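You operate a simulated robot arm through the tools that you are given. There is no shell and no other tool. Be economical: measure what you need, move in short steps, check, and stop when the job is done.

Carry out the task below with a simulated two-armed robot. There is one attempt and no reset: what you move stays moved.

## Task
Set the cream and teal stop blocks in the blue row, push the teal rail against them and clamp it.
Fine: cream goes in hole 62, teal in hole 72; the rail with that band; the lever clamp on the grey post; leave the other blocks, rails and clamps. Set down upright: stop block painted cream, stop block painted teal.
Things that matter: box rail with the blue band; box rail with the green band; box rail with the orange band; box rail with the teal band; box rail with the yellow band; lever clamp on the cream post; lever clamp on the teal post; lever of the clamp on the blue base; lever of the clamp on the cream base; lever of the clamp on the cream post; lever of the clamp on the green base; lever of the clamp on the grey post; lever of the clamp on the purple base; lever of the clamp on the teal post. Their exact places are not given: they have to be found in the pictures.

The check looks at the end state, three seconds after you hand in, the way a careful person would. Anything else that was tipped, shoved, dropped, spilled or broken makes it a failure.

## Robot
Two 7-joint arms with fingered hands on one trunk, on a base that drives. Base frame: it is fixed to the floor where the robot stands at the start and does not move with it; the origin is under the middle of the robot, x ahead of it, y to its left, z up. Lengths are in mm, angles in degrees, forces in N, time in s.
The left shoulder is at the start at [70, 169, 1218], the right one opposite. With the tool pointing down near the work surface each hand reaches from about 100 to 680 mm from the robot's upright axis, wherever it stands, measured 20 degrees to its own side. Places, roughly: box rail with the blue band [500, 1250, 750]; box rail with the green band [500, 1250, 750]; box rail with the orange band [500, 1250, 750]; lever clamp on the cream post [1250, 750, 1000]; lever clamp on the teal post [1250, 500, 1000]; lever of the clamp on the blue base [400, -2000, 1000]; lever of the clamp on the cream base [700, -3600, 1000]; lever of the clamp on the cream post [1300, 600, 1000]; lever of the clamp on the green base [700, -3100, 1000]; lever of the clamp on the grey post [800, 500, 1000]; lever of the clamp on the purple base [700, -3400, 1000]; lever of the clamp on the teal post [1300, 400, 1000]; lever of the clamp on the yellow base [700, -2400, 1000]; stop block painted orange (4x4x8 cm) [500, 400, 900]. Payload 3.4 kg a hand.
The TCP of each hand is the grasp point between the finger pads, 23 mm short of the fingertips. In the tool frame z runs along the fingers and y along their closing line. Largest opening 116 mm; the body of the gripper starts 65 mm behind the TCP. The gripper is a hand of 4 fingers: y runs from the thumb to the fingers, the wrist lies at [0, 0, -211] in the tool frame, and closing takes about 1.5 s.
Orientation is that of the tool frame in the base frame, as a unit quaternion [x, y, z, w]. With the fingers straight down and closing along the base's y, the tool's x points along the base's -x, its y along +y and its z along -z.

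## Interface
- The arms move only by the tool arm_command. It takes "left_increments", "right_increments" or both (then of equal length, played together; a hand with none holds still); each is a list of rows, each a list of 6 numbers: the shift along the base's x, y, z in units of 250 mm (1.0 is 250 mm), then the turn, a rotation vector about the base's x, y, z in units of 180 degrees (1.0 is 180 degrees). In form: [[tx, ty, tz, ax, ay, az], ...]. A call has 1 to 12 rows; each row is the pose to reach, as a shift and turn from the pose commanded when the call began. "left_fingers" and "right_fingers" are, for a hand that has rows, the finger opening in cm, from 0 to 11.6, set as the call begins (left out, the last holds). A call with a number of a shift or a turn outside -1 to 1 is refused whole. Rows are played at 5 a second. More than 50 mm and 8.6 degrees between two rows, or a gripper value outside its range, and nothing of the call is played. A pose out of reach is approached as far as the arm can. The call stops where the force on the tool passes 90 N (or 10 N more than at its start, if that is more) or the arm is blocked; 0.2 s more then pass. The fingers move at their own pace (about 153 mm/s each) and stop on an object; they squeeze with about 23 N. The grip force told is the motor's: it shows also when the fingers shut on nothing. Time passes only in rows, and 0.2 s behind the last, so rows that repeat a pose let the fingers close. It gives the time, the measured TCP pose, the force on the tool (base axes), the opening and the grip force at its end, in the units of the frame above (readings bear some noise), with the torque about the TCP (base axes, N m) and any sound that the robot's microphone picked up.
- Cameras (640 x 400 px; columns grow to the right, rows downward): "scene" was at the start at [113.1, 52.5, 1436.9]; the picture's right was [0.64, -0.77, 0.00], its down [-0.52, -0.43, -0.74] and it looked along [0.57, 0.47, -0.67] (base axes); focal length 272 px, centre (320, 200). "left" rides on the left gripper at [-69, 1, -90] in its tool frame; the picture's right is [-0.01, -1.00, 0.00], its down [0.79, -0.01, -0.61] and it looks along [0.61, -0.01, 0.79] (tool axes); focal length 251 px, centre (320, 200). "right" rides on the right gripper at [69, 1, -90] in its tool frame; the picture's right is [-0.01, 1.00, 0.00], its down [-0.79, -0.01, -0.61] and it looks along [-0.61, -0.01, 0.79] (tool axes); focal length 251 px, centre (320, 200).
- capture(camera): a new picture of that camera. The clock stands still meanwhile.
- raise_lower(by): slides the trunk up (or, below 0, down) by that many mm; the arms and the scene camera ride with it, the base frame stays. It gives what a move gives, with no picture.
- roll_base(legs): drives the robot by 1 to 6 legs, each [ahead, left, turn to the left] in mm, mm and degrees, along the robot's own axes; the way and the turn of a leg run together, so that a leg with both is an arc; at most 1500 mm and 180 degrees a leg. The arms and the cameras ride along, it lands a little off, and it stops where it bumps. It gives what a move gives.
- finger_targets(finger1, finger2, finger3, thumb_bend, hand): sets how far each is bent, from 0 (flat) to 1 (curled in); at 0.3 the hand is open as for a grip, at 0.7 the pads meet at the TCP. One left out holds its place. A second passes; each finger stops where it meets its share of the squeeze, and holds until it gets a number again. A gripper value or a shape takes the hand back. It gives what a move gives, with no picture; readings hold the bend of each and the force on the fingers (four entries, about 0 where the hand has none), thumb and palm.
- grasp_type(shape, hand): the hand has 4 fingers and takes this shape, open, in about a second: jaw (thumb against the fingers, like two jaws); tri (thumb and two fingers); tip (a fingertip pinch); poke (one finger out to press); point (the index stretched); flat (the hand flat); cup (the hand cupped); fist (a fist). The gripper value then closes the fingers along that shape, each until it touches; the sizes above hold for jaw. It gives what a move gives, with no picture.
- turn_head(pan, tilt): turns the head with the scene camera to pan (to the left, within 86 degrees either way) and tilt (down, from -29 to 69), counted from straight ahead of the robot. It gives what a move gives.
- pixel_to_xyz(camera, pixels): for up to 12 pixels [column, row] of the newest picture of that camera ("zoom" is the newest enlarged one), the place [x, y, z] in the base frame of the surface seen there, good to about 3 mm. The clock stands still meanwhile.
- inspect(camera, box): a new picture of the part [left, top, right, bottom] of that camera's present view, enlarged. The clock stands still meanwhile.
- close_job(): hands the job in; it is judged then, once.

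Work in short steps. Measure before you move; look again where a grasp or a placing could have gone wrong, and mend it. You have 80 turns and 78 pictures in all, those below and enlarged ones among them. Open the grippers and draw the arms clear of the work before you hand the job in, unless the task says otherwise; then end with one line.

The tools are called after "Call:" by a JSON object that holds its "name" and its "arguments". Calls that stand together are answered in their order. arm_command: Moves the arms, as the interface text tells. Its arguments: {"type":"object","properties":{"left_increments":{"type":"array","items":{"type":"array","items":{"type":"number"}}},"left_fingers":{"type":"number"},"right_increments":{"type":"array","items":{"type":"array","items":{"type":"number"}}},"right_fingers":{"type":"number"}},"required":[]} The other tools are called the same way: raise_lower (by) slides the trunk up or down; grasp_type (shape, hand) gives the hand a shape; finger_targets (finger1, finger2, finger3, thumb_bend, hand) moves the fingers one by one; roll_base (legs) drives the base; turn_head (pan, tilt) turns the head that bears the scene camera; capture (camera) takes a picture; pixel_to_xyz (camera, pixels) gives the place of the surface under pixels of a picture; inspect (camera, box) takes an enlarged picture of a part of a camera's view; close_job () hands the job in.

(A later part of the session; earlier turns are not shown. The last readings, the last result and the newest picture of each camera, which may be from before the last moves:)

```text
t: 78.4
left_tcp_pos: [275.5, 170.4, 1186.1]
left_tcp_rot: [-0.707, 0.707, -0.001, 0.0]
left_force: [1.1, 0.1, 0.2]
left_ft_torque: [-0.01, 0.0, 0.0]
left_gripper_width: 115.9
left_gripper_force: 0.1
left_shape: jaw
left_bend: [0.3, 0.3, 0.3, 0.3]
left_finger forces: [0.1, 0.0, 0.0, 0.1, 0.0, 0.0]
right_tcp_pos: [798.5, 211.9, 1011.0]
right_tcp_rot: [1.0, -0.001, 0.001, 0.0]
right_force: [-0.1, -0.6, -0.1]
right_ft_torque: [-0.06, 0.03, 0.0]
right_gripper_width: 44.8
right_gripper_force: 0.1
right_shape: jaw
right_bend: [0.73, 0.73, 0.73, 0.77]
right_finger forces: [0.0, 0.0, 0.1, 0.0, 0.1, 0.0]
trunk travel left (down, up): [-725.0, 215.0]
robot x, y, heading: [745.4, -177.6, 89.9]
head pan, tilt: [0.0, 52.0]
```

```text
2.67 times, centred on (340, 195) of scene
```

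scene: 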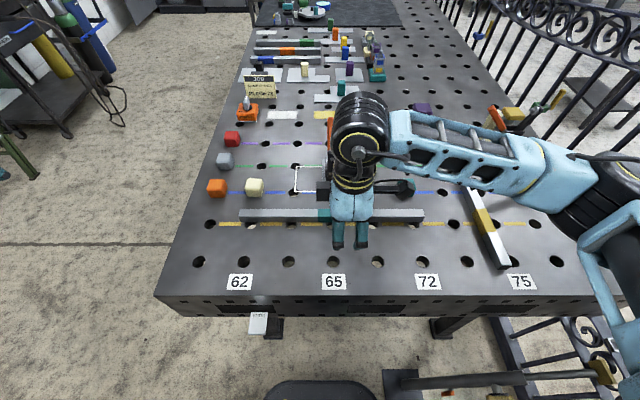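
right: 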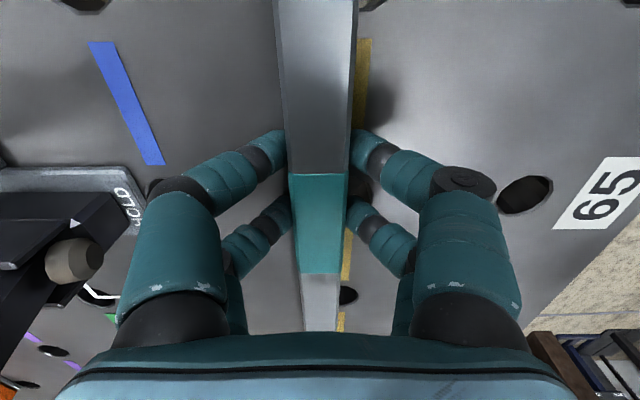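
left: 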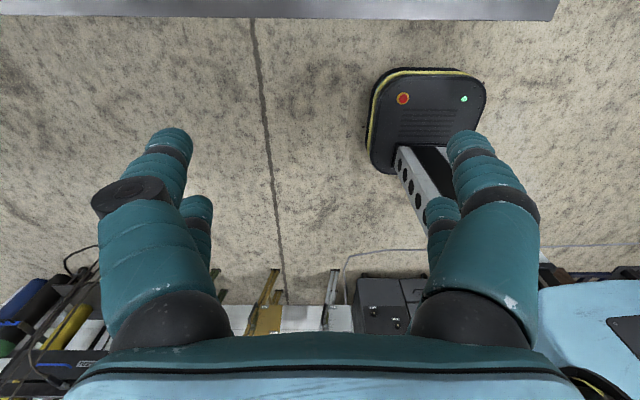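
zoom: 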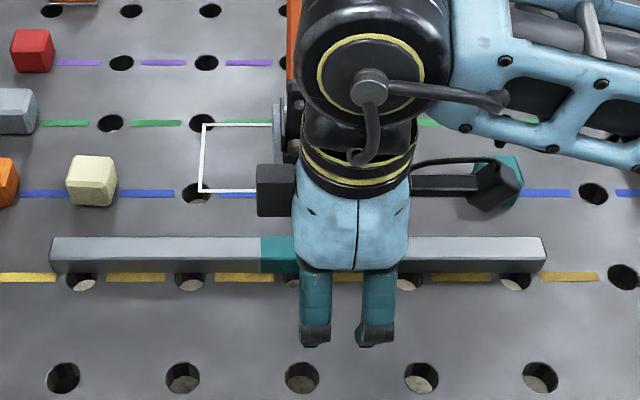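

Rail lies parallel, ready to push. I close the fingers and bring them down behind it (−y side) at (870,262,889).

Call:
{"name": "arm_command", "arguments": {"right_increments": [[0.15, 0.1, 0, 0, 0, 0], [0.286, 0.2, 0, 0, 0, 0], [0.286, 0.2, -0.15, 0, 0, 0], [0.286, 0.2, -0.3, 0, 0, 0], [0.286, 0.2, -0.4, 0, 0, 0], [0.286, 0.2, -0.488, 0, 0, 0], [0.286, 0.2, -0.488, 0, 0, 0]], "right_fingers": 0}}

Call:
{"name": "capture", "arguments": {"camera": "scene"}}

Call:
{"name": "inspect", "arguments": {"camera": "scene", "box": [220, 120, 460, 270]}}

Call:
{"name": "pixel_to_xyz", "arguments": {"camera": "zoom", "pixels": [[60, 248], [540, 246], [280, 247], [90, 170], [492, 170], [60, 264], [540, 262], [300, 125]]}}

```text
t: 80.0
left_tcp_pos: [276.9, 170.1, 1186.4]
left_tcp_rot: [-0.707, 0.707, 0.0, 0.0]
left_force: [-0.1, -0.1, 0.5]
left_ft_torque: [0.04, 0.04, -0.03]
left_gripper_width: 115.8
left_gripper_force: 0.0
left_shape: jaw
left_bend: [0.3, 0.3, 0.3, 0.3]
left_finger forces: [0.1, 0.0, 0.0, 0.0, 0.0, 0.1]
right_tcp_pos: [871.4, 261.9, 887.3]
right_tcp_rot: [1.0, -0.001, 0.001, 0.0]
right_force: [-0.3, 0.0, 0.5]
right_ft_torque: [0.01, 0.0, -0.02]
right_gripper_width: 0.0
right_gripper_force: 23.2
right_shape: jaw
right_bend: [0.62, 0.63, 0.63, 0.62]
right_finger forces: [0.0, 0.0, 0.1, 0.0, 0.0, 0.0]
trunk travel left (down, up): [-725.0, 215.0]
robot x, y, heading: [751.8, -174.6, 89.8]
head pan, tilt: [0.0, 52.0]
```

```text
33 pictures are left
```

scene: 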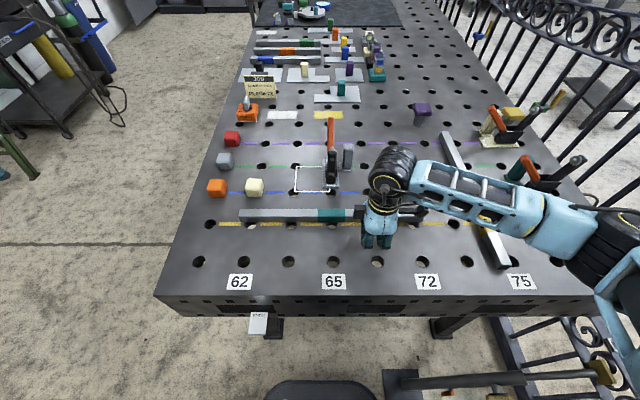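

```text
2.67 times, centred on (340, 195) of scene
```

zoom: 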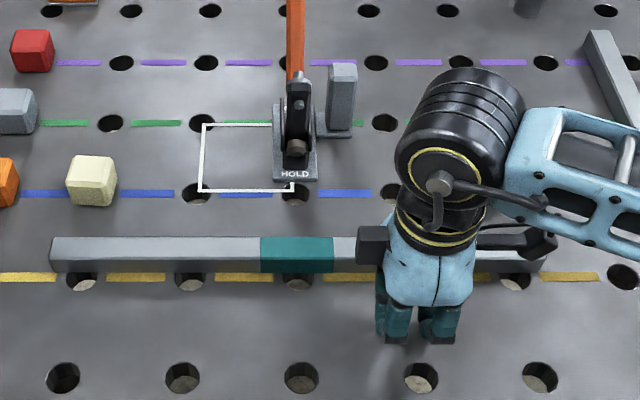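

```text
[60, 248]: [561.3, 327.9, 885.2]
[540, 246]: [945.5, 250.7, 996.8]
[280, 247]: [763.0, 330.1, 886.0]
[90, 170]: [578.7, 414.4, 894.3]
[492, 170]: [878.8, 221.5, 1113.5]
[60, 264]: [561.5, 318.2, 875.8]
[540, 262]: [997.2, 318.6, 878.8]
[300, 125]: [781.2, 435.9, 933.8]
```

Rail centre y≈330, ends ≈557–1003. I push +y 65 mm slowly and read the force.

Call:
{"name": "arm_command", "arguments": {"right_increments": [[0, 0.05, 0, 0, 0, 0], [0, 0.1, 0, 0, 0, 0], [0, 0.13, 0, 0, 0, 0], [0, 0.16, 0, 0, 0, 0], [0, 0.19, 0, 0, 0, 0], [0, 0.22, 0, 0, 0, 0], [0, 0.25, 0, 0, 0, 0], [0, 0.26, 0, 0, 0, 0]]}}

Call:
{"name": "inspect", "arguments": {"camera": "scene", "box": [220, 120, 460, 270]}}

```text
t: 81.8
left_tcp_pos: [276.4, 168.0, 1185.4]
left_tcp_rot: [-0.707, 0.707, 0.001, 0.001]
left_force: [0.1, 0.0, -0.4]
left_ft_torque: [0.02, 0.01, -0.02]
left_gripper_width: 115.8
left_gripper_force: 0.1
left_shape: jaw
left_bend: [0.3, 0.3, 0.3, 0.3]
left_finger forces: [0.1, 0.0, 0.0, 0.1, 0.0, 0.0]
right_tcp_pos: [870.7, 322.9, 887.2]
right_tcp_rot: [1.0, 0.001, 0.001, 0.0]
right_force: [-0.1, -2.1, 0.5]
right_ft_torque: [0.03, 0.06, 0.05]
right_gripper_width: 0.0
right_gripper_force: 23.0
right_shape: jaw
right_bend: [0.62, 0.63, 0.63, 0.62]
right_finger forces: [0.0, 0.0, 2.8, 0.0, 0.0, 0.0]
trunk travel left (down, up): [-725.0, 215.0]
robot x, y, heading: [749.0, -172.8, 90.1]
head pan, tilt: [0.0, 52.0]
```

```text
2.67 times, centred on (340, 195) of scene
```

zoom: 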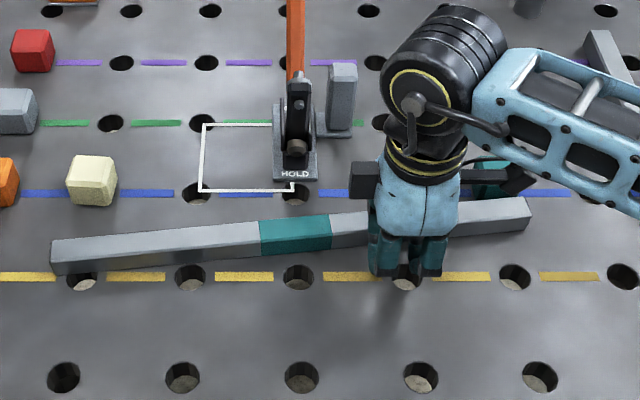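

The rail pivots: right end moved in, left end not yet. I back off, go to x≈700 and push there.

Call:
{"name": "arm_command", "arguments": {"right_increments": [[0, -0.1, 0, 0, 0, 0], [0, -0.2, 0, 0, 0, 0], [-0.17, -0.2, 0, 0, 0, 0], [-0.34, -0.2, 0, 0, 0, 0], [-0.51, -0.2, 0, 0, 0, 0], [-0.68, -0.2, 0, 0, 0, 0], [-0.68, -0.14, 0, 0, 0, 0], [-0.68, -0.1, 0, 0, 0, 0], [-0.68, -0.06, 0, 0, 0, 0], [-0.68, -0.02, 0, 0, 0, 0], [-0.68, 0.02, 0, 0, 0, 0], [-0.68, 0.04, 0, 0, 0, 0]]}}

Call:
{"name": "inspect", "arguments": {"camera": "scene", "box": [220, 120, 460, 270]}}

```text
t: 84.4
left_tcp_pos: [274.8, 168.1, 1185.4]
left_tcp_rot: [-0.707, 0.707, 0.001, 0.0]
left_force: [0.4, 0.5, 0.2]
left_ft_torque: [-0.04, 0.0, -0.03]
left_gripper_width: 115.9
left_gripper_force: 0.1
left_shape: jaw
left_bend: [0.3, 0.3, 0.3, 0.3]
left_finger forces: [0.0, 0.0, 0.0, 0.0, 0.0, 0.1]
right_tcp_pos: [699.5, 334.7, 888.3]
right_tcp_rot: [1.0, 0.0, 0.001, 0.0]
right_force: [0.3, -1.9, 2.8]
right_ft_torque: [0.05, 0.07, 0.07]
right_gripper_width: 0.1
right_gripper_force: 23.5
right_shape: jaw
right_bend: [0.62, 0.63, 0.63, 0.62]
right_finger forces: [0.1, 0.1, 3.6, 0.0, 0.1, 0.0]
trunk travel left (down, up): [-725.0, 215.0]
robot x, y, heading: [754.6, -175.9, 90.0]
head pan, tilt: [0.0, 52.0]
```

```text
2.67 times, centred on (340, 195) of scene
```

zoom: 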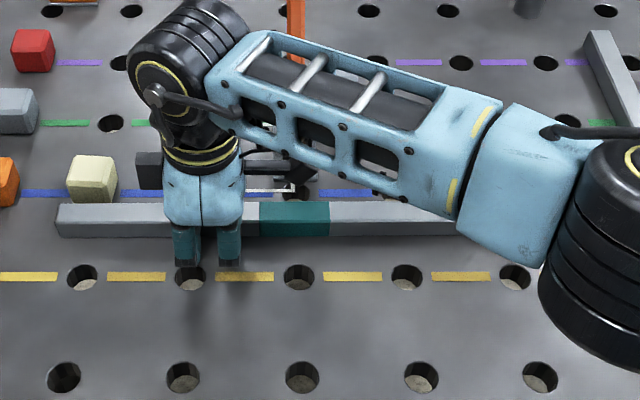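

Now the left end is near the cream stop. I measure the rail's near/far top edges against the stop.

Call:
{"name": "pixel_to_xyz", "arguments": {"camera": "zoom", "pixels": [[70, 212], [120, 211], [120, 225], [290, 206], [290, 220], [400, 205], [90, 200], [92, 185]]}}

```text
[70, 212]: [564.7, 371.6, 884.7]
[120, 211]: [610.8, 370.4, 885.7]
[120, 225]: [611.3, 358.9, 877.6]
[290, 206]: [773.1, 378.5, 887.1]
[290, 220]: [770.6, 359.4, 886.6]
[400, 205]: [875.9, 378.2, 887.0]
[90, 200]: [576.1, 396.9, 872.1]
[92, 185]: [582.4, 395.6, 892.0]
```

Rail now at y≈360–384, stop faces at ≈394. I back off, move to the middle (x≈785) and push the last ~10 mm.

Call:
{"name": "arm_command", "arguments": {"right_increments": [[0, -0.08, 0, 0, 0, 0], [0.17, -0.08, 0, 0, 0, 0], [0.34, -0.08, 0, 0, 0, 0], [0.34, -0.04, 0, 0, 0, 0], [0.34, 0, 0, 0, 0, 0], [0.34, 0.02, 0, 0, 0, 0], [0.34, 0.03, 0, 0, 0, 0], [0.34, 0.04, 0, 0, 0, 0], [0.34, 0.04, 0, 0, 0, 0]]}}

Call:
{"name": "inspect", "arguments": {"camera": "scene", "box": [220, 120, 460, 270]}}

```text
t: 86.4
left_tcp_pos: [275.9, 168.0, 1186.3]
left_tcp_rot: [-0.707, 0.707, 0.001, 0.001]
left_force: [-0.8, -0.1, -0.2]
left_ft_torque: [0.0, 0.02, 0.01]
left_gripper_width: 115.6
left_gripper_force: 0.1
left_shape: jaw
left_bend: [0.3, 0.3, 0.3, 0.3]
left_finger forces: [0.0, 0.0, 0.0, 0.0, 0.1, 0.0]
right_tcp_pos: [784.7, 343.4, 888.6]
right_tcp_rot: [1.0, -0.001, 0.001, -0.002]
right_force: [0.7, -3.2, 5.2]
right_ft_torque: [0.12, 0.08, 0.08]
right_gripper_width: 0.2
right_gripper_force: 23.0
right_shape: jaw
right_bend: [0.62, 0.63, 0.63, 0.62]
right_finger forces: [0.0, 0.0, 5.6, 0.1, 0.0, 0.0]
trunk travel left (down, up): [-725.0, 215.0]
robot x, y, heading: [750.1, -175.5, 89.7]
head pan, tilt: [0.0, 52.0]
```

```text
2.67 times, centred on (340, 195) of scene
```

zoom: 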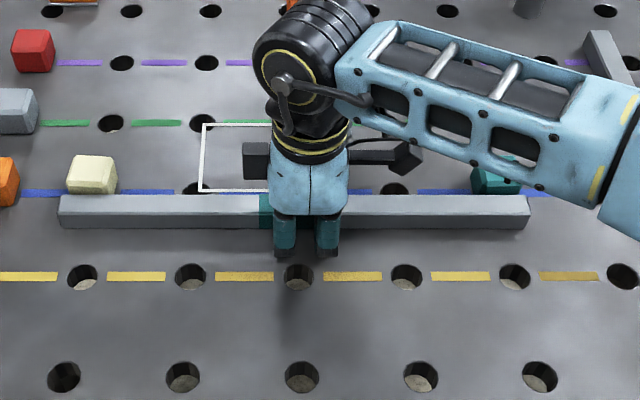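

Rail nearly touches both stops, force still only ~3 N. I push on in 1–2 mm steps up to 7 mm more.

Call:
{"name": "arm_command", "arguments": {"right_increments": [[0, 0.006, 0, 0, 0, 0], [0, 0.012, 0, 0, 0, 0], [0, 0.018, 0, 0, 0, 0], [0, 0.024, 0, 0, 0, 0], [0, 0.028, 0, 0, 0, 0], [0, 0.028, 0, 0, 0, 0]]}}

Call:
{"name": "inspect", "arguments": {"camera": "scene", "box": [220, 120, 460, 270]}}

Call:
{"name": "inspect", "arguments": {"camera": "scene", "box": [230, 165, 290, 215]}}

Call:
{"name": "inspect", "arguments": {"camera": "scene", "box": [375, 165, 435, 215]}}

```text
t: 87.8
left_tcp_pos: [276.3, 166.1, 1187.1]
left_tcp_rot: [-0.706, 0.708, 0.001, 0.002]
left_force: [-0.3, -0.3, 0.1]
left_ft_torque: [-0.02, 0.02, 0.02]
left_gripper_width: 115.8
left_gripper_force: 0.1
left_shape: jaw
left_bend: [0.3, 0.3, 0.3, 0.3]
left_finger forces: [0.1, 0.0, 0.0, 0.0, 0.0, 0.1]
right_tcp_pos: [784.3, 349.4, 890.2]
right_tcp_rot: [1.0, -0.001, 0.001, 0.0]
right_force: [-0.5, -12.8, 5.6]
right_ft_torque: [0.08, 0.02, 0.04]
right_gripper_width: 0.0
right_gripper_force: 23.0
right_shape: jaw
right_bend: [0.62, 0.63, 0.63, 0.63]
right_finger forces: [0.1, 0.0, 8.2, 0.0, 6.8, 0.1]
trunk travel left (down, up): [-725.0, 215.0]
robot x, y, heading: [750.0, -177.9, 89.8]
head pan, tilt: [0.0, 52.0]
```

```text
2.67 times, centred on (340, 195) of scene
```

zoom: 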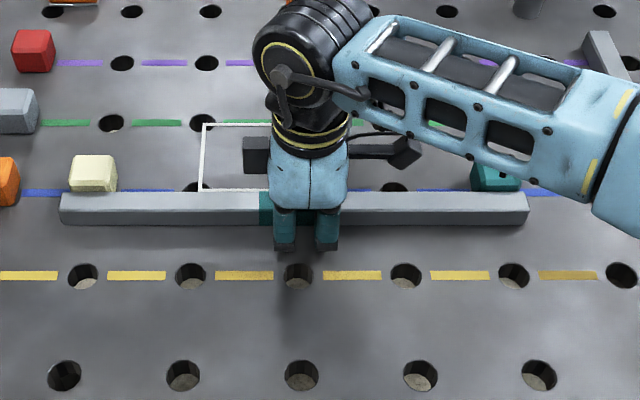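

```text
8.00 times, centred on (260, 190) of scene
```

zoom: 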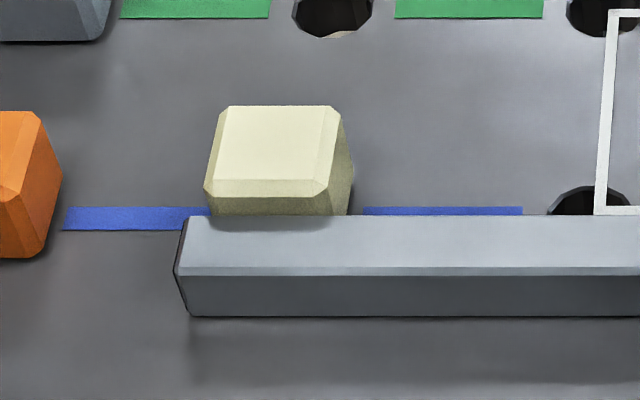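

```text
8.00 times, centred on (405, 190) of scene
```

zoom: 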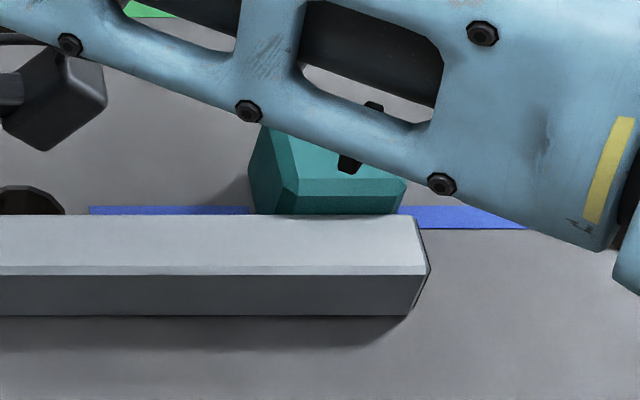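

12.8 N reaction and the enlarged views show the rail flush against both stops. I back the right hand off, raise it and move it aside to (960,190).

Call:
{"name": "arm_command", "arguments": {"right_increments": [[0, -0.1, 0, 0, 0, 0], [0, -0.24, 0, 0, 0, 0], [0, -0.36, 0.1, 0, 0, 0], [0.05, -0.45, 0.25, 0, 0, 0], [0.15, -0.55, 0.38, 0, 0, 0], [0.3, -0.6, 0.45, 0, 0, 0], [0.45, -0.6, 0.5, 0, 0, 0], [0.6, -0.6, 0.5, 0, 0, 0], [0.7, -0.6, 0.5, 0, 0, 0]]}}

Call:
{"name": "capture", "arguments": {"camera": "scene"}}

Call:
{"name": "inspect", "arguments": {"camera": "scene", "box": [290, 100, 390, 220]}}

```text
t: 89.8
left_tcp_pos: [277.7, 168.0, 1186.6]
left_tcp_rot: [0.707, -0.707, 0.0, 0.0]
left_force: [0.4, -0.1, -0.1]
left_ft_torque: [0.02, -0.01, 0.0]
left_gripper_width: 115.8
left_gripper_force: 0.0
left_shape: jaw
left_bend: [0.3, 0.3, 0.3, 0.3]
left_finger forces: [0.0, 0.1, 0.0, 0.0, 0.0, 0.0]
right_tcp_pos: [960.8, 199.4, 1011.8]
right_tcp_rot: [1.0, 0.0, 0.0, 0.001]
right_force: [-0.2, -0.1, 0.2]
right_ft_torque: [-0.01, 0.01, -0.03]
right_gripper_width: 0.0
right_gripper_force: 23.8
right_shape: jaw
right_bend: [0.62, 0.63, 0.63, 0.63]
right_finger forces: [0.0, 0.1, 0.0, 0.0, 0.1, 0.0]
trunk travel left (down, up): [-725.0, 215.0]
robot x, y, heading: [750.5, -179.8, 90.1]
head pan, tilt: [0.0, 52.0]
```

```text
25 pictures are left
```

scene: 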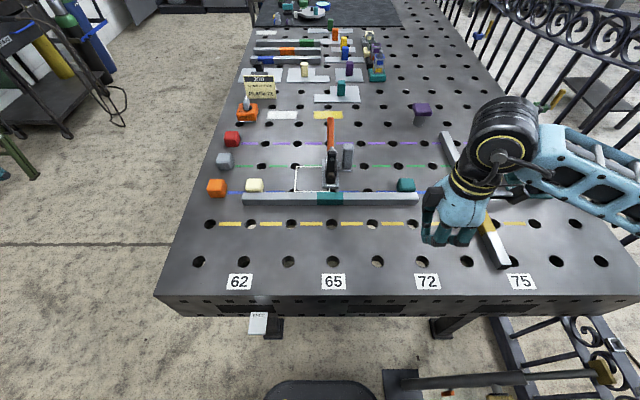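

```text
3.33 times, centred on (340, 160) of scene
```

zoom: 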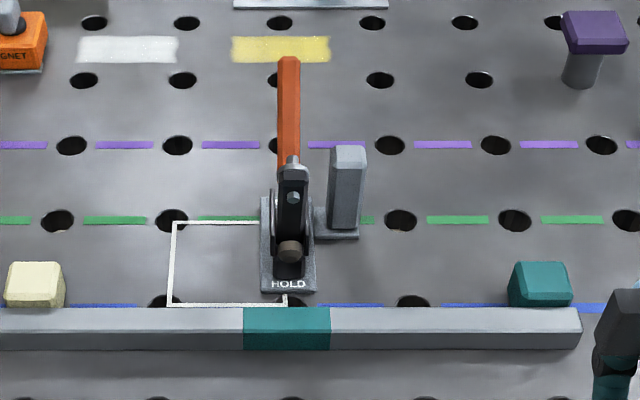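

I measure points along the lever, the arm and the base to get the clamp's geometry, and the rail edge.

Call:
{"name": "pixel_to_xyz", "arguments": {"camera": "zoom", "pixels": [[289, 60], [289, 90], [288, 120], [288, 148], [293, 163], [293, 180], [292, 198], [290, 230], [290, 252], [289, 284], [290, 316], [268, 215]]}}

Call:
{"name": "pixel_to_xyz", "arguments": {"camera": "right", "pixels": [[320, 200]]}}

```text
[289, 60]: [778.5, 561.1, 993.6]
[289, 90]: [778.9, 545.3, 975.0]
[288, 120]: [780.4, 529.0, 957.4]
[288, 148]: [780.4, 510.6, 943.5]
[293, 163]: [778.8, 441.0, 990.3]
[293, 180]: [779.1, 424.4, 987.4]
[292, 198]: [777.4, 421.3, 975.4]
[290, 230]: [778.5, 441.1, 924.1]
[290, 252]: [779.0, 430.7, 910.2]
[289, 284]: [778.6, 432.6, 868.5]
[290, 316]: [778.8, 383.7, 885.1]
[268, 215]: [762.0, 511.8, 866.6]
```

```text
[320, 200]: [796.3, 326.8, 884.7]
```

The pivot (brown boss) is at about (780,441,912), the pad spindle at (778,421,975), and the lever runs back at 45° to (778,561,994), toward the MOVE end. I need to stand closer to pull it forward, so I check my own front clearance to the table.

Call:
{"name": "turn_head", "arguments": {"pan": 0, "tilt": 69}}

Call:
{"name": "capture", "arguments": {"camera": "scene"}}

Call:
{"name": "pixel_to_xyz", "arguments": {"camera": "scene", "pixels": [[320, 250], [320, 270], [320, 290], [320, 310], [320, 330], [320, 350], [320, 380], [220, 350], [420, 350]]}}

```text
t: 90.6
left_tcp_pos: [276.0, 169.5, 1184.6]
left_tcp_rot: [-0.706, 0.708, 0.0, -0.001]
left_force: [-0.2, -0.1, 0.4]
left_ft_torque: [-0.01, -0.01, 0.02]
left_gripper_width: 116.0
left_gripper_force: 0.0
left_shape: jaw
left_bend: [0.3, 0.3, 0.3, 0.3]
left_finger forces: [0.0, 0.0, 0.0, 0.0, 0.0, 0.1]
right_tcp_pos: [959.8, 199.2, 1013.6]
right_tcp_rot: [1.0, -0.001, 0.001, 0.0]
right_force: [0.3, -0.4, 1.0]
right_ft_torque: [0.0, -0.01, -0.03]
right_gripper_width: 0.1
right_gripper_force: 22.6
right_shape: jaw
right_bend: [0.62, 0.63, 0.63, 0.63]
right_finger forces: [0.0, 0.0, 0.0, 0.0, 0.0, 0.0]
trunk travel left (down, up): [-725.0, 215.0]
robot x, y, heading: [750.4, -176.2, 89.9]
head pan, tilt: [0.0, 68.8]
```

```text
23 pictures are left
```

scene: 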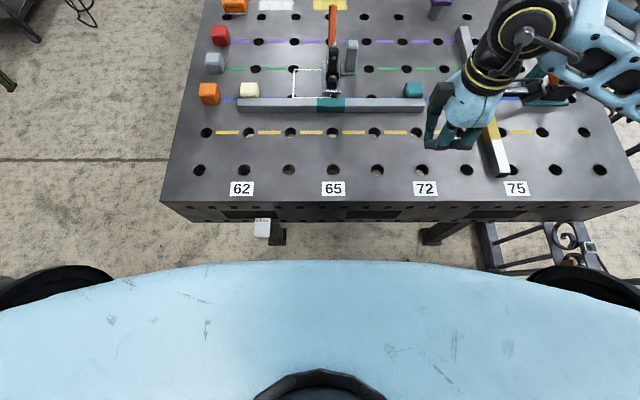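

```text
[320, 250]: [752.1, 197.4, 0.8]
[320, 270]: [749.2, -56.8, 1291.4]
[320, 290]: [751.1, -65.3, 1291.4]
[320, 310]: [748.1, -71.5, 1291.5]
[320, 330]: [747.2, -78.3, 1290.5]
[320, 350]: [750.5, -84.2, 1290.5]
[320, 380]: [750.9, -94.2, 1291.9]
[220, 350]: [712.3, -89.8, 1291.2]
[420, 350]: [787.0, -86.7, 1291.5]
```

Rather than squeezing under the table here, I'll pull the lever sideways from the table's front side (x side), where it is within reach and nothing is in the way. I drive back, turn right 90°, back out, and go left along the front edge.

Call:
{"name": "roll_base", "arguments": {"legs": [[-430, 0, 0], [0, 0, -90], [-750, 0, 0], [0, 1160, 0]]}}

Call:
{"name": "turn_head", "arguments": {"pan": 0, "tilt": 45}}

Call:
{"name": "capture", "arguments": {"camera": "scene"}}

```text
t: 106.4
left_tcp_pos: [380.3, 1058.6, 1185.6]
left_tcp_rot: [0.016, 1.0, 0.0, 0.0]
left_force: [1.2, -1.4, 0.1]
left_ft_torque: [-0.01, 0.0, -0.02]
left_gripper_width: 115.9
left_gripper_force: 0.0
left_shape: jaw
left_bend: [0.3, 0.3, 0.3, 0.3]
left_finger forces: [0.0, 0.1, 0.1, 0.0, 0.1, 0.1]
right_tcp_pos: [390.3, 373.4, 1011.9]
right_tcp_rot: [-0.696, 0.718, -0.001, -0.001]
right_force: [0.8, 0.0, -0.8]
right_ft_torque: [-0.01, 0.0, 0.02]
right_gripper_width: 0.0
right_gripper_force: 23.4
right_shape: jaw
right_bend: [0.62, 0.63, 0.63, 0.63]
right_finger forces: [0.0, 0.1, 0.1, 0.1, 0.0, 0.0]
trunk travel left (down, up): [-725.0, 215.0]
robot x, y, heading: [22.1, 595.0, -1.9]
head pan, tilt: [0.0, 68.8]
```

```text
t: 107.3
left_tcp_pos: [380.9, 1058.8, 1186.3]
left_tcp_rot: [0.016, 1.0, 0.0, 0.0]
left_force: [-0.5, 0.0, -0.4]
left_ft_torque: [0.01, -0.02, -0.02]
left_gripper_width: 115.8
left_gripper_force: 0.1
left_shape: jaw
left_bend: [0.3, 0.3, 0.3, 0.3]
left_finger forces: [0.0, 0.0, 0.0, 0.0, 0.0, 0.1]
right_tcp_pos: [390.5, 375.3, 1011.5]
right_tcp_rot: [-0.696, 0.718, 0.0, -0.001]
right_force: [0.4, -0.2, -0.2]
right_ft_torque: [-0.01, -0.01, 0.02]
right_gripper_width: 0.0
right_gripper_force: 23.3
right_shape: jaw
right_bend: [0.62, 0.63, 0.63, 0.63]
right_finger forces: [0.0, 0.1, 0.0, 0.0, 0.0, 0.0]
trunk travel left (down, up): [-725.0, 215.0]
robot x, y, heading: [21.2, 600.9, -2.0]
head pan, tilt: [0.0, 45.0]
```

```text
22 pictures are left
```

scene: 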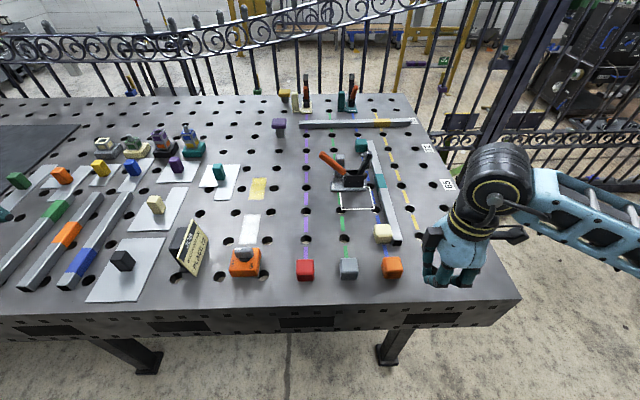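

I can see the clamp side-on at (345,175). I enlarge it.

Call:
{"name": "inspect", "arguments": {"camera": "scene", "box": [305, 130, 415, 250]}}

Call:
{"name": "pixel_to_xyz", "arguments": {"camera": "zoom", "pixels": [[185, 95], [225, 120], [262, 145], [262, 165], [345, 75], [335, 105], [310, 140], [300, 165], [280, 175], [268, 85], [345, 130]]}}

```text
3.33 times, centred on (360, 190) of scene
```

zoom: 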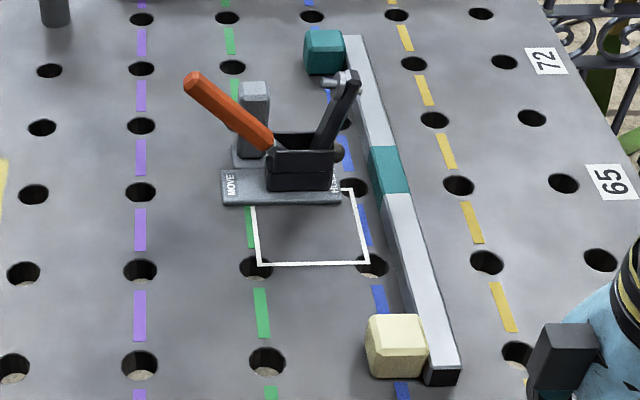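

```text
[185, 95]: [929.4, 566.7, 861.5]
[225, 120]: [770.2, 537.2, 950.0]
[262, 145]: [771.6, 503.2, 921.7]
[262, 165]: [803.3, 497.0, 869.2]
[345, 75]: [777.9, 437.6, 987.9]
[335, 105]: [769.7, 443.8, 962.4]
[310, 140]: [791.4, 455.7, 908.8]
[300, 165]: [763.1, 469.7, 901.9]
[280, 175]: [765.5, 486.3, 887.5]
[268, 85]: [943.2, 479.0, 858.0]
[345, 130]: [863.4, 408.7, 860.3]
```

Side view: lever leans back over the MOVE end from the body at (y≈500, z≈915); the arm stands toward HOLD. I drive 130 closer, then turn the right hand back −90° so it can go behind the lever.

Call:
{"name": "roll_base", "arguments": {"legs": [[130, -8, 2]]}}

Call:
{"name": "arm_command", "arguments": {"right_increments": [[0, 0, 0.1, 0, 0, -0.045], [0, 0, 0.2, 0, 0, -0.09], [0, 0, 0.3, 0, 0, -0.135], [0, 0, 0.32, 0, 0, -0.18], [0, 0, 0.32, 0, 0, -0.225], [0, 0, 0.32, 0, 0, -0.27], [0, 0, 0.32, 0, 0, -0.315], [0, 0, 0.32, 0, 0, -0.36], [0, 0, 0.32, 0, 0, -0.405], [0, 0, 0.32, 0, 0, -0.45], [0, 0, 0.32, 0, 0, -0.495], [0, 0, 0.32, 0, 0, -0.495]]}}

```text
t: 108.6
left_tcp_pos: [490.7, 1061.8, 1186.3]
left_tcp_rot: [-0.003, 1.0, -0.001, 0.001]
left_force: [0.0, -0.4, 0.0]
left_ft_torque: [0.01, -0.01, 0.01]
left_gripper_width: 115.7
left_gripper_force: 0.1
left_shape: jaw
left_bend: [0.3, 0.3, 0.3, 0.3]
left_finger forces: [0.0, 0.0, 0.0, 0.0, 0.0, 0.0]
right_tcp_pos: [526.5, 377.6, 1011.8]
right_tcp_rot: [0.709, -0.706, 0.002, 0.0]
right_force: [0.3, 0.0, 0.8]
right_ft_torque: [-0.02, 0.0, 0.01]
right_gripper_width: 0.0
right_gripper_force: 23.0
right_shape: jaw
right_bend: [0.62, 0.63, 0.63, 0.63]
right_finger forces: [0.0, 0.0, 0.1, 0.1, 0.0, 0.0]
trunk travel left (down, up): [-725.0, 215.0]
robot x, y, heading: [148.2, 589.0, 0.5]
head pan, tilt: [0.0, 45.0]
```

```text
t: 111.2
left_tcp_pos: [494.6, 1063.1, 1185.2]
left_tcp_rot: [-0.002, 1.0, 0.0, 0.0]
left_force: [-0.4, -0.4, 0.0]
left_ft_torque: [0.0, -0.02, 0.0]
left_gripper_width: 115.9
left_gripper_force: 0.1
left_shape: jaw
left_bend: [0.3, 0.3, 0.3, 0.3]
left_finger forces: [0.0, 0.1, 0.0, 0.2, 0.0, 0.0]
right_tcp_pos: [527.8, 377.9, 1092.3]
right_tcp_rot: [-0.008, 1.0, -0.001, 0.0]
right_force: [0.1, 0.0, -0.4]
right_ft_torque: [0.02, 0.0, 0.02]
right_gripper_width: 0.0
right_gripper_force: 23.2
right_shape: jaw
right_bend: [0.62, 0.63, 0.63, 0.63]
right_finger forces: [0.1, 0.0, 0.0, 0.0, 0.1, 0.0]
trunk travel left (down, up): [-725.0, 215.0]
robot x, y, heading: [152.3, 584.7, 0.1]
head pan, tilt: [0.0, 45.0]
```

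I move over to (778,615) at z≈1092, behind the lever tip.

Call:
{"name": "arm_command", "arguments": {"right_increments": [[0, 0.18, 0, 0, 0, 0], [0, 0.36, 0, 0, 0, 0], [0, 0.54, 0, 0, 0, 0], [0, 0.72, 0, 0, 0, 0], [0, 0.9, 0, 0, 0, 0], [0.18, 0.949, 0, 0, 0, 0], [0.36, 0.949, 0, 0, 0, 0], [0.54, 0.949, 0, 0, 0, 0], [0.72, 0.949, 0, 0, 0, 0], [0.9, 0.949, 0, 0, 0, 0], [1, 0.949, 0, 0, 0, 0], [1, 0.949, 0, 0, 0, 0]]}}

Call:
{"name": "capture", "arguments": {"camera": "right"}}

```text
t: 113.8
left_tcp_pos: [493.1, 1061.6, 1183.8]
left_tcp_rot: [-0.002, 1.0, 0.0, 0.0]
left_force: [0.0, 0.2, -0.6]
left_ft_torque: [-0.01, -0.02, -0.05]
left_gripper_width: 116.0
left_gripper_force: 0.0
left_shape: jaw
left_bend: [0.3, 0.3, 0.3, 0.3]
left_finger forces: [0.1, 0.0, 0.0, 0.0, 0.0, 0.0]
right_tcp_pos: [728.9, 616.8, 1092.7]
right_tcp_rot: [-0.011, 1.0, 0.0, 0.0]
right_force: [0.5, -0.4, -0.2]
right_ft_torque: [0.01, -0.02, -0.01]
right_gripper_width: 0.2
right_gripper_force: 23.1
right_shape: jaw
right_bend: [0.62, 0.63, 0.63, 0.63]
right_finger forces: [0.1, 0.0, 0.1, 0.0, 0.0, 0.1]
right hand out of reach, approached as far as the arm can: row 10, 11, 12
trunk travel left (down, up): [-725.0, 215.0]
robot x, y, heading: [150.1, 585.1, 0.5]
head pan, tilt: [0.0, 45.0]
```

```text
20 pictures are left
```

right: 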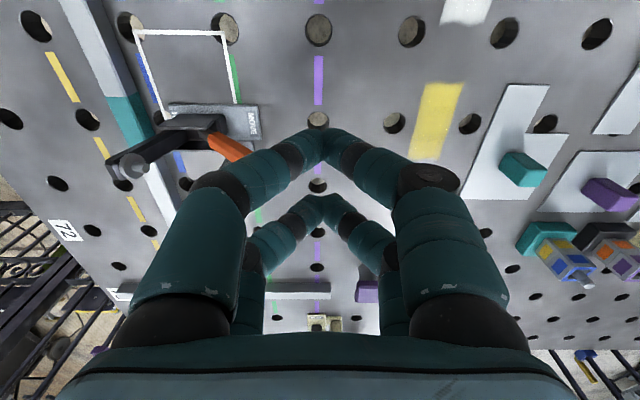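

Reach is short at this height; raising the trunk gives the arm a better angle. I raise the trunk 130 mm.

Call:
{"name": "raise_lower", "arguments": {"by": 130}}

Call:
{"name": "arm_command", "arguments": {"right_increments": [[0, 0, -0.18, 0, 0, 0.003], [0, 0, -0.36, 0, 0, 0.006], [0, 0, -0.52, 0, 0, 0.006], [0.1, 0, -0.52, 0, 0, 0.006], [0.196, 0, -0.52, 0, 0, 0.006], [0.196, 0, -0.52, 0, 0, 0.006]]}}

```text
t: 115.4
left_tcp_pos: [493.5, 1061.3, 1316.0]
left_tcp_rot: [-0.003, 1.0, 0.001, 0.0]
left_force: [0.0, -0.4, -0.3]
left_ft_torque: [0.04, 0.0, 0.0]
left_gripper_width: 116.0
left_gripper_force: 0.0
left_shape: jaw
left_bend: [0.3, 0.3, 0.3, 0.3]
left_finger forces: [0.0, 0.0, 0.0, 0.0, 0.0, 0.1]
right_tcp_pos: [729.3, 614.5, 1223.9]
right_tcp_rot: [-0.01, 1.0, 0.001, 0.0]
right_force: [0.4, 0.6, -0.5]
right_ft_torque: [0.01, -0.02, 0.0]
right_gripper_width: 0.0
right_gripper_force: 22.7
right_shape: jaw
right_bend: [0.62, 0.63, 0.63, 0.63]
right_finger forces: [0.0, 0.0, 0.1, 0.1, 0.0, 0.0]
trunk travel left (down, up): [-855.0, 85.0]
robot x, y, heading: [152.7, 580.4, 0.3]
head pan, tilt: [0.0, 45.0]
```

```text
t: 116.8
left_tcp_pos: [494.3, 1063.0, 1314.7]
left_tcp_rot: [-0.002, 1.0, 0.0, -0.001]
left_force: [-0.1, -0.1, 1.0]
left_ft_torque: [0.01, 0.01, 0.01]
left_gripper_width: 115.8
left_gripper_force: 0.1
left_shape: jaw
left_bend: [0.3, 0.3, 0.3, 0.3]
left_finger forces: [0.0, 0.1, 0.2, 0.1, 0.1, 0.0]
right_tcp_pos: [737.7, 611.9, 1096.7]
right_tcp_rot: [-0.019, 1.0, 0.0, 0.0]
right_force: [1.2, -0.2, -0.6]
right_ft_torque: [-0.01, 0.02, 0.02]
right_gripper_width: 0.0
right_gripper_force: 23.0
right_shape: jaw
right_bend: [0.62, 0.63, 0.63, 0.63]
right_finger forces: [0.1, 0.1, 0.0, 0.1, 0.1, 0.0]
right hand out of reach, approached as far as the arm can: row 4, 5, 6
trunk travel left (down, up): [-855.0, 85.0]
robot x, y, heading: [150.4, 588.4, 0.2]
head pan, tilt: [0.0, 45.0]
```

Reach is centred on the right shoulder, so I shift the base 80 mm left and 12 ahead, then move to x=778, staying behind the lever.

Call:
{"name": "roll_base", "arguments": {"legs": [[12, 80, 0]]}}

Call:
{"name": "arm_command", "arguments": {"right_increments": [[0, -0.15, 0, 0, 0, 0.003], [0.05, -0.3, 0, 0, 0, 0.006], [0.12, -0.3, 0, 0, 0, 0.01], [0.12, -0.3, -0.1, 0, 0, 0.01], [0.12, -0.3, -0.1, 0, 0, 0.01]]}}

Call:
{"name": "capture", "arguments": {"camera": "right"}}

```text
t: 117.8
left_tcp_pos: [504.6, 1136.0, 1318.2]
left_tcp_rot: [-0.003, 1.0, 0.003, 0.001]
left_force: [-0.7, -0.2, 0.1]
left_ft_torque: [0.04, 0.01, 0.0]
left_gripper_width: 116.0
left_gripper_force: 0.1
left_shape: jaw
left_bend: [0.3, 0.3, 0.3, 0.3]
left_finger forces: [0.1, 0.0, 0.1, 0.0, 0.0, 0.1]
right_tcp_pos: [749.0, 686.8, 1097.6]
right_tcp_rot: [-0.018, 1.0, 0.003, 0.0]
right_force: [-0.5, -0.7, 0.6]
right_ft_torque: [0.03, 0.02, 0.02]
right_gripper_width: 0.0
right_gripper_force: 22.9
right_shape: jaw
right_bend: [0.62, 0.63, 0.63, 0.63]
right_finger forces: [0.0, 0.0, 0.0, 0.0, 0.0, 0.1]
trunk travel left (down, up): [-855.0, 85.0]
robot x, y, heading: [162.0, 666.7, 0.2]
head pan, tilt: [0.0, 45.0]
```

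```text
t: 119.0
left_tcp_pos: [505.3, 1139.2, 1317.3]
left_tcp_rot: [-0.002, 1.0, 0.002, -0.001]
left_force: [0.8, 0.1, 1.0]
left_ft_torque: [0.04, 0.01, -0.02]
left_gripper_width: 116.1
left_gripper_force: 0.1
left_shape: jaw
left_bend: [0.3, 0.3, 0.3, 0.3]
left_finger forces: [0.0, 0.0, 0.0, 0.0, 0.0, 0.0]
right_tcp_pos: [778.1, 613.3, 1070.7]
right_tcp_rot: [-0.035, 0.999, 0.002, 0.0]
right_force: [0.0, -0.1, -0.2]
right_ft_torque: [0.05, 0.04, -0.03]
right_gripper_width: 0.3
right_gripper_force: 22.9
right_shape: jaw
right_bend: [0.62, 0.63, 0.63, 0.63]
right_finger forces: [0.0, 0.0, 0.0, 0.0, 0.0, 0.0]
trunk travel left (down, up): [-855.0, 85.0]
robot x, y, heading: [163.6, 666.6, 0.4]
head pan, tilt: [0.0, 45.0]
```

```text
19 pictures are left
```

right: 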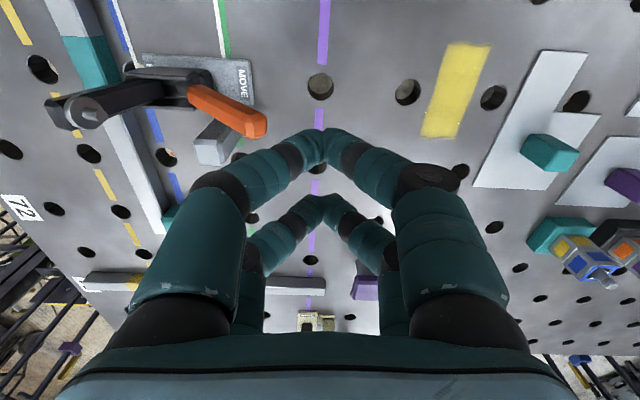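

Now at (778,613) behind the lever tip. I descend to z≈985 and push toward −y by ~55 mm as a first test, watching the force.

Call:
{"name": "arm_command", "arguments": {"right_increments": [[0, 0, -0.17, 0, 0, -0.01], [0, 0, -0.34, 0, 0, -0.02], [0, -0.06, -0.34, 0, 0, -0.02], [0, -0.1, -0.34, 0, 0, -0.02], [0, -0.14, -0.34, 0, 0, -0.02], [0, -0.18, -0.34, 0, 0, -0.02], [0, -0.22, -0.34, 0, 0, -0.02], [0, -0.22, -0.34, 0, 0, -0.02]]}}

Call:
{"name": "capture", "arguments": {"camera": "right"}}

```text
t: 120.8
left_tcp_pos: [498.2, 1150.8, 1315.2]
left_tcp_rot: [-0.003, 1.0, -0.005, 0.003]
left_force: [-0.1, -0.2, -0.4]
left_ft_torque: [0.02, -0.01, 0.0]
left_gripper_width: 115.9
left_gripper_force: 0.1
left_shape: jaw
left_bend: [0.3, 0.3, 0.3, 0.3]
left_finger forces: [0.1, 0.0, 0.1, 0.0, 0.0, 0.0]
right_tcp_pos: [772.2, 569.8, 992.7]
right_tcp_rot: [-0.004, 1.0, -0.001, 0.004]
right_force: [-2.8, 30.8, 33.2]
right_ft_torque: [-0.65, -0.62, 0.54]
right_gripper_width: 0.1
right_gripper_force: 23.5
right_shape: jaw
right_bend: [0.62, 0.56, 0.71, 0.63]
right_finger forces: [0.0, 0.1, 44.8, 0.0, 0.1, 0.0]
right hand out of reach, approached as far as the arm can: row 1, 2, 3, 4, 5, 6
trunk travel left (down, up): [-855.0, 85.0]
robot x, y, heading: [165.5, 665.9, 0.3]
head pan, tilt: [0.0, 45.0]
```

```text
18 pictures are left
```

right: 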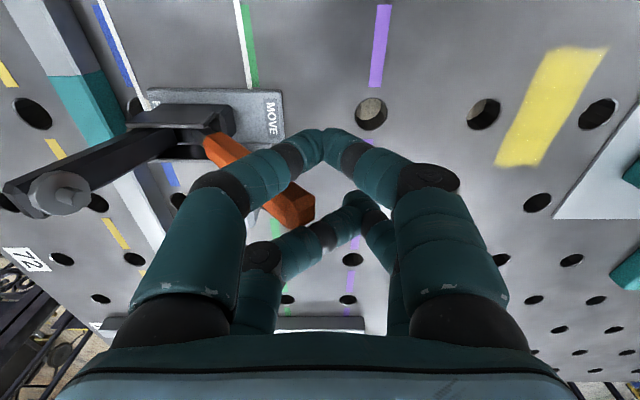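

The closed fingers lean over and push on the lever's end along its axis — no use. I back off and rise, then open the hand to straddle the lever from above so the fingers hang behind it.

Call:
{"name": "arm_command", "arguments": {"right_increments": [[0, 0.08, 0, 0, 0, 0], [0, 0.16, 0.05, 0, 0, 0], [0, 0.16, 0.2, 0, 0, 0], [0, 0.16, 0.38, 0, 0, 0], [0, 0.1, 0.48, 0, 0, 0], [0.01, -0.05, 0.5, 0, 0, 0], [0.02, -0.17, 0.5, 0, 0, 0], [0.02, -0.17, 0.5, 0, 0, 0]], "right_fingers": 8}}

Call:
{"name": "capture", "arguments": {"camera": "right"}}

```text
t: 122.6
left_tcp_pos: [504.5, 1143.9, 1314.6]
left_tcp_rot: [-0.002, 1.0, -0.001, 0.0]
left_force: [-0.1, -0.4, -0.6]
left_ft_torque: [0.02, 0.01, 0.03]
left_gripper_width: 115.8
left_gripper_force: 0.0
left_shape: jaw
left_bend: [0.3, 0.3, 0.3, 0.3]
left_finger forces: [0.1, 0.0, 0.1, 0.1, 0.0, 0.0]
right_tcp_pos: [783.9, 518.1, 1111.8]
right_tcp_rot: [-0.004, 1.0, 0.0, 0.0]
right_force: [0.4, 0.1, -0.1]
right_ft_torque: [0.0, -0.01, 0.01]
right_gripper_width: 79.5
right_gripper_force: 0.2
right_shape: jaw
right_bend: [0.68, 0.68, 0.68, 0.67]
right_finger forces: [0.0, 0.0, 0.0, 0.0, 0.0, 0.0]
right hand out of reach, approached as far as the arm can: row 1, 2
trunk travel left (down, up): [-855.0, 85.0]
robot x, y, heading: [166.1, 665.3, 0.2]
head pan, tilt: [0.0, 45.0]
```

```text
17 pictures are left
```

right: 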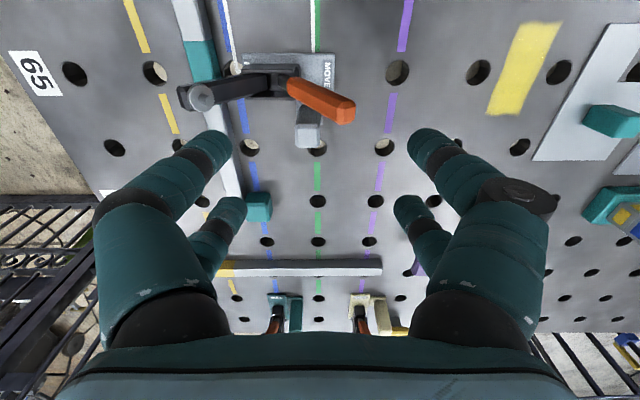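

The hand is above, fingers (right) and thumb (left) either side. I measure the lever tip and arm tip from here.

Call:
{"name": "pixel_to_xyz", "arguments": {"camera": "right", "pixels": [[345, 112], [335, 103], [320, 95], [300, 85], [200, 97], [225, 88], [250, 82], [330, 70], [201, 60], [260, 205]]}}

```text
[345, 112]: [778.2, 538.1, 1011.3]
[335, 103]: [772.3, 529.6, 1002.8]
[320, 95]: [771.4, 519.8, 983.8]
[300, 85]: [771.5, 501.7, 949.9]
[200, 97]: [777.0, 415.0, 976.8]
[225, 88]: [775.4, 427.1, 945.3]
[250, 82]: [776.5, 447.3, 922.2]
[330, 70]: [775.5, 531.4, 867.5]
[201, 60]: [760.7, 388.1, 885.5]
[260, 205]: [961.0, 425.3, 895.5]
```

The lever has already swung forward (tip now y 538, z 1011) and the arm came down accordingly — so pulling toward −y closes it. I descend straddling and pull −y 45 mm.

Call:
{"name": "arm_command", "arguments": {"right_increments": [[-0.02, 0, -0.18, 0, 0, 0], [-0.02, 0, -0.36, 0, 0, 0], [-0.02, 0, -0.508, 0, 0, 0], [-0.02, -0.06, -0.508, 0, 0, 0], [-0.02, -0.1, -0.508, 0, 0, 0], [-0.02, -0.14, -0.5, 0, 0, 0], [-0.02, -0.18, -0.49, 0, 0, 0], [-0.02, -0.18, -0.49, 0, 0, 0]]}}

Call:
{"name": "capture", "arguments": {"camera": "right"}}

```text
t: 124.4
left_tcp_pos: [505.7, 1143.0, 1315.4]
left_tcp_rot: [-0.002, 1.0, 0.0, 0.0]
left_force: [0.8, -0.9, -0.9]
left_ft_torque: [-0.03, 0.01, -0.01]
left_gripper_width: 116.1
left_gripper_force: 0.1
left_shape: jaw
left_bend: [0.3, 0.3, 0.3, 0.3]
left_finger forces: [0.0, 0.0, 0.0, 0.1, 0.0, 0.0]
right_tcp_pos: [779.9, 475.2, 988.7]
right_tcp_rot: [-0.003, 1.0, 0.0, -0.001]
right_force: [2.6, 1.1, 0.9]
right_ft_torque: [0.02, 0.04, -0.17]
right_gripper_width: 80.1
right_gripper_force: 0.0
right_shape: jaw
right_bend: [0.68, 0.66, 0.68, 0.67]
right_finger forces: [0.1, 3.0, 0.1, 0.0, 0.0, 0.1]
trunk travel left (down, up): [-855.0, 85.0]
robot x, y, heading: [164.8, 665.7, -0.0]
head pan, tilt: [0.0, 45.0]
```

```text
16 pictures are left
```

right: 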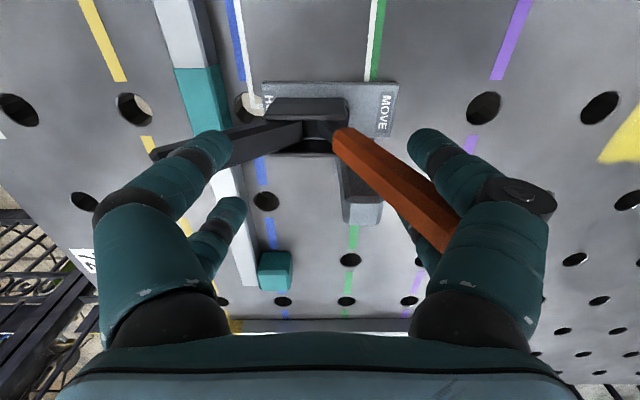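

Fingers are on the lever with only ~3 N. I keep pulling −y another 55 mm.

Call:
{"name": "arm_command", "arguments": {"right_increments": [[0, -0.04, 0.01, 0, 0, 0], [0, -0.08, 0.02, 0, 0, 0], [0, -0.12, 0.03, 0, 0, 0], [0, -0.16, 0.03, 0, 0, 0], [0, -0.2, 0.03, 0, 0, 0], [0, -0.22, 0.03, 0, 0, 0]]}}

Call:
{"name": "capture", "arguments": {"camera": "right"}}

```text
t: 125.8
left_tcp_pos: [505.2, 1143.1, 1317.1]
left_tcp_rot: [-0.002, 1.0, 0.001, 0.0]
left_force: [-0.2, 0.2, -0.2]
left_ft_torque: [-0.04, 0.0, 0.04]
left_gripper_width: 115.8
left_gripper_force: 0.0
left_shape: jaw
left_bend: [0.3, 0.3, 0.3, 0.3]
left_finger forces: [0.0, 0.0, 0.1, 0.1, 0.1, 0.1]
right_tcp_pos: [779.5, 418.6, 997.7]
right_tcp_rot: [-0.003, 1.0, 0.0, 0.0]
right_force: [0.1, 0.0, -0.3]
right_ft_torque: [0.01, -0.01, -0.03]
right_gripper_width: 79.9
right_gripper_force: 0.0
right_shape: jaw
right_bend: [0.68, 0.67, 0.68, 0.67]
right_finger forces: [0.0, 0.0, 0.0, 0.1, 0.0, 0.0]
trunk travel left (down, up): [-855.0, 85.0]
robot x, y, heading: [163.0, 665.2, 0.2]
head pan, tilt: [0.0, 45.0]
```

```text
15 pictures are left
```

right: 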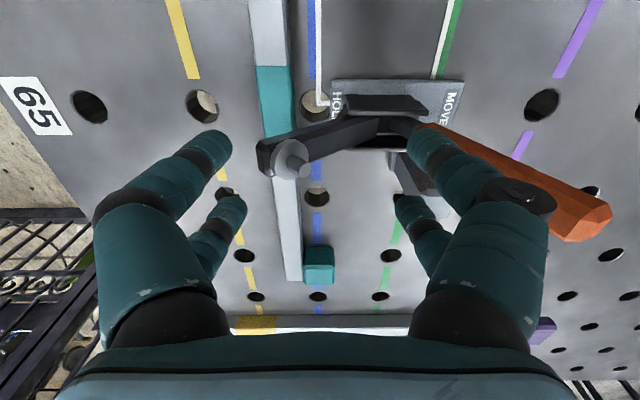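

The lever slipped through the gap between the fingers (orange at (560,190)). I measure finger positions in x and the lever now.

Call:
{"name": "pixel_to_xyz", "arguments": {"camera": "right", "pixels": [[428, 140], [408, 208], [215, 145], [230, 208], [585, 215], [500, 165], [440, 135], [290, 155], [350, 135], [420, 165]]}}

```text
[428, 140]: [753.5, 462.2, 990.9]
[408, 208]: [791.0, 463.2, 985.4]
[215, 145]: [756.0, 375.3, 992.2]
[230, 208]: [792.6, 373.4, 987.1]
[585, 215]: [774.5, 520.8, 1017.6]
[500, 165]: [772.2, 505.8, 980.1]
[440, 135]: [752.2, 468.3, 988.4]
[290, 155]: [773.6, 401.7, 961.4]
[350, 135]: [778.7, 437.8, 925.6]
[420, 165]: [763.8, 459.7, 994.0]
```

Fingers sit at x≈760 and ≈799, straddling the lever's x≈778. I rise, go back behind the lever and shift x by −20 so one finger is centred on it, then descend.

Call:
{"name": "arm_command", "arguments": {"right_increments": [[0, 0, 0.15, 0, 0, 0], [0, 0, 0.3, 0, 0, 0], [-0.04, 0.12, 0.32, 0, 0, 0], [-0.08, 0.26, 0.32, 0, 0, 0], [-0.08, 0.38, 0.32, 0, 0, 0], [-0.08, 0.4, 0.15, 0, 0, 0], [-0.08, 0.4, 0, 0, 0, 0], [-0.08, 0.4, -0.04, 0, 0, 0], [-0.08, 0.34, -0.04, 0, 0, 0], [-0.08, 0.28, -0.04, 0, 0, 0], [-0.08, 0.22, -0.04, 0, 0, 0], [-0.08, 0.18, -0.03, 0, 0, 0]]}}

Call:
{"name": "capture", "arguments": {"camera": "right"}}

```text
t: 128.4
left_tcp_pos: [503.8, 1141.8, 1315.8]
left_tcp_rot: [-0.002, 1.0, 0.0, -0.001]
left_force: [0.0, -0.2, 0.2]
left_ft_torque: [0.01, -0.01, 0.03]
left_gripper_width: 115.6
left_gripper_force: 0.1
left_shape: jaw
left_bend: [0.3, 0.3, 0.3, 0.3]
left_finger forces: [0.1, 0.1, 0.0, 0.1, 0.0, 0.0]
right_tcp_pos: [759.5, 462.9, 989.4]
right_tcp_rot: [-0.004, 1.0, 0.001, 0.0]
right_force: [-0.1, 2.2, 1.2]
right_ft_torque: [0.08, -0.05, 0.06]
right_gripper_width: 80.2
right_gripper_force: 0.0
right_shape: jaw
right_bend: [0.68, 0.67, 0.68, 0.67]
right_finger forces: [0.1, 3.2, 0.1, 0.0, 0.0, 0.0]
trunk travel left (down, up): [-855.0, 85.0]
robot x, y, heading: [164.1, 665.5, 0.2]
head pan, tilt: [0.0, 45.0]
```

```text
14 pictures are left
```

right: 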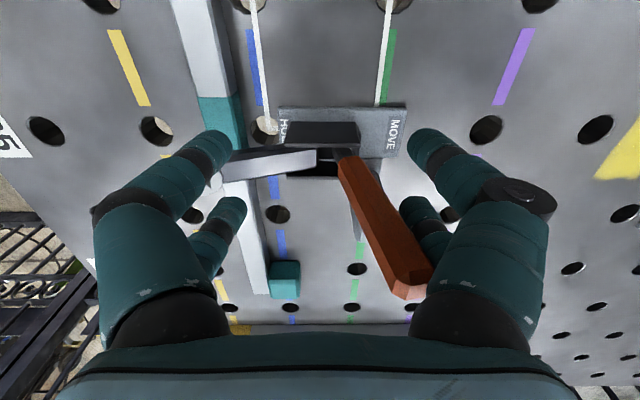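

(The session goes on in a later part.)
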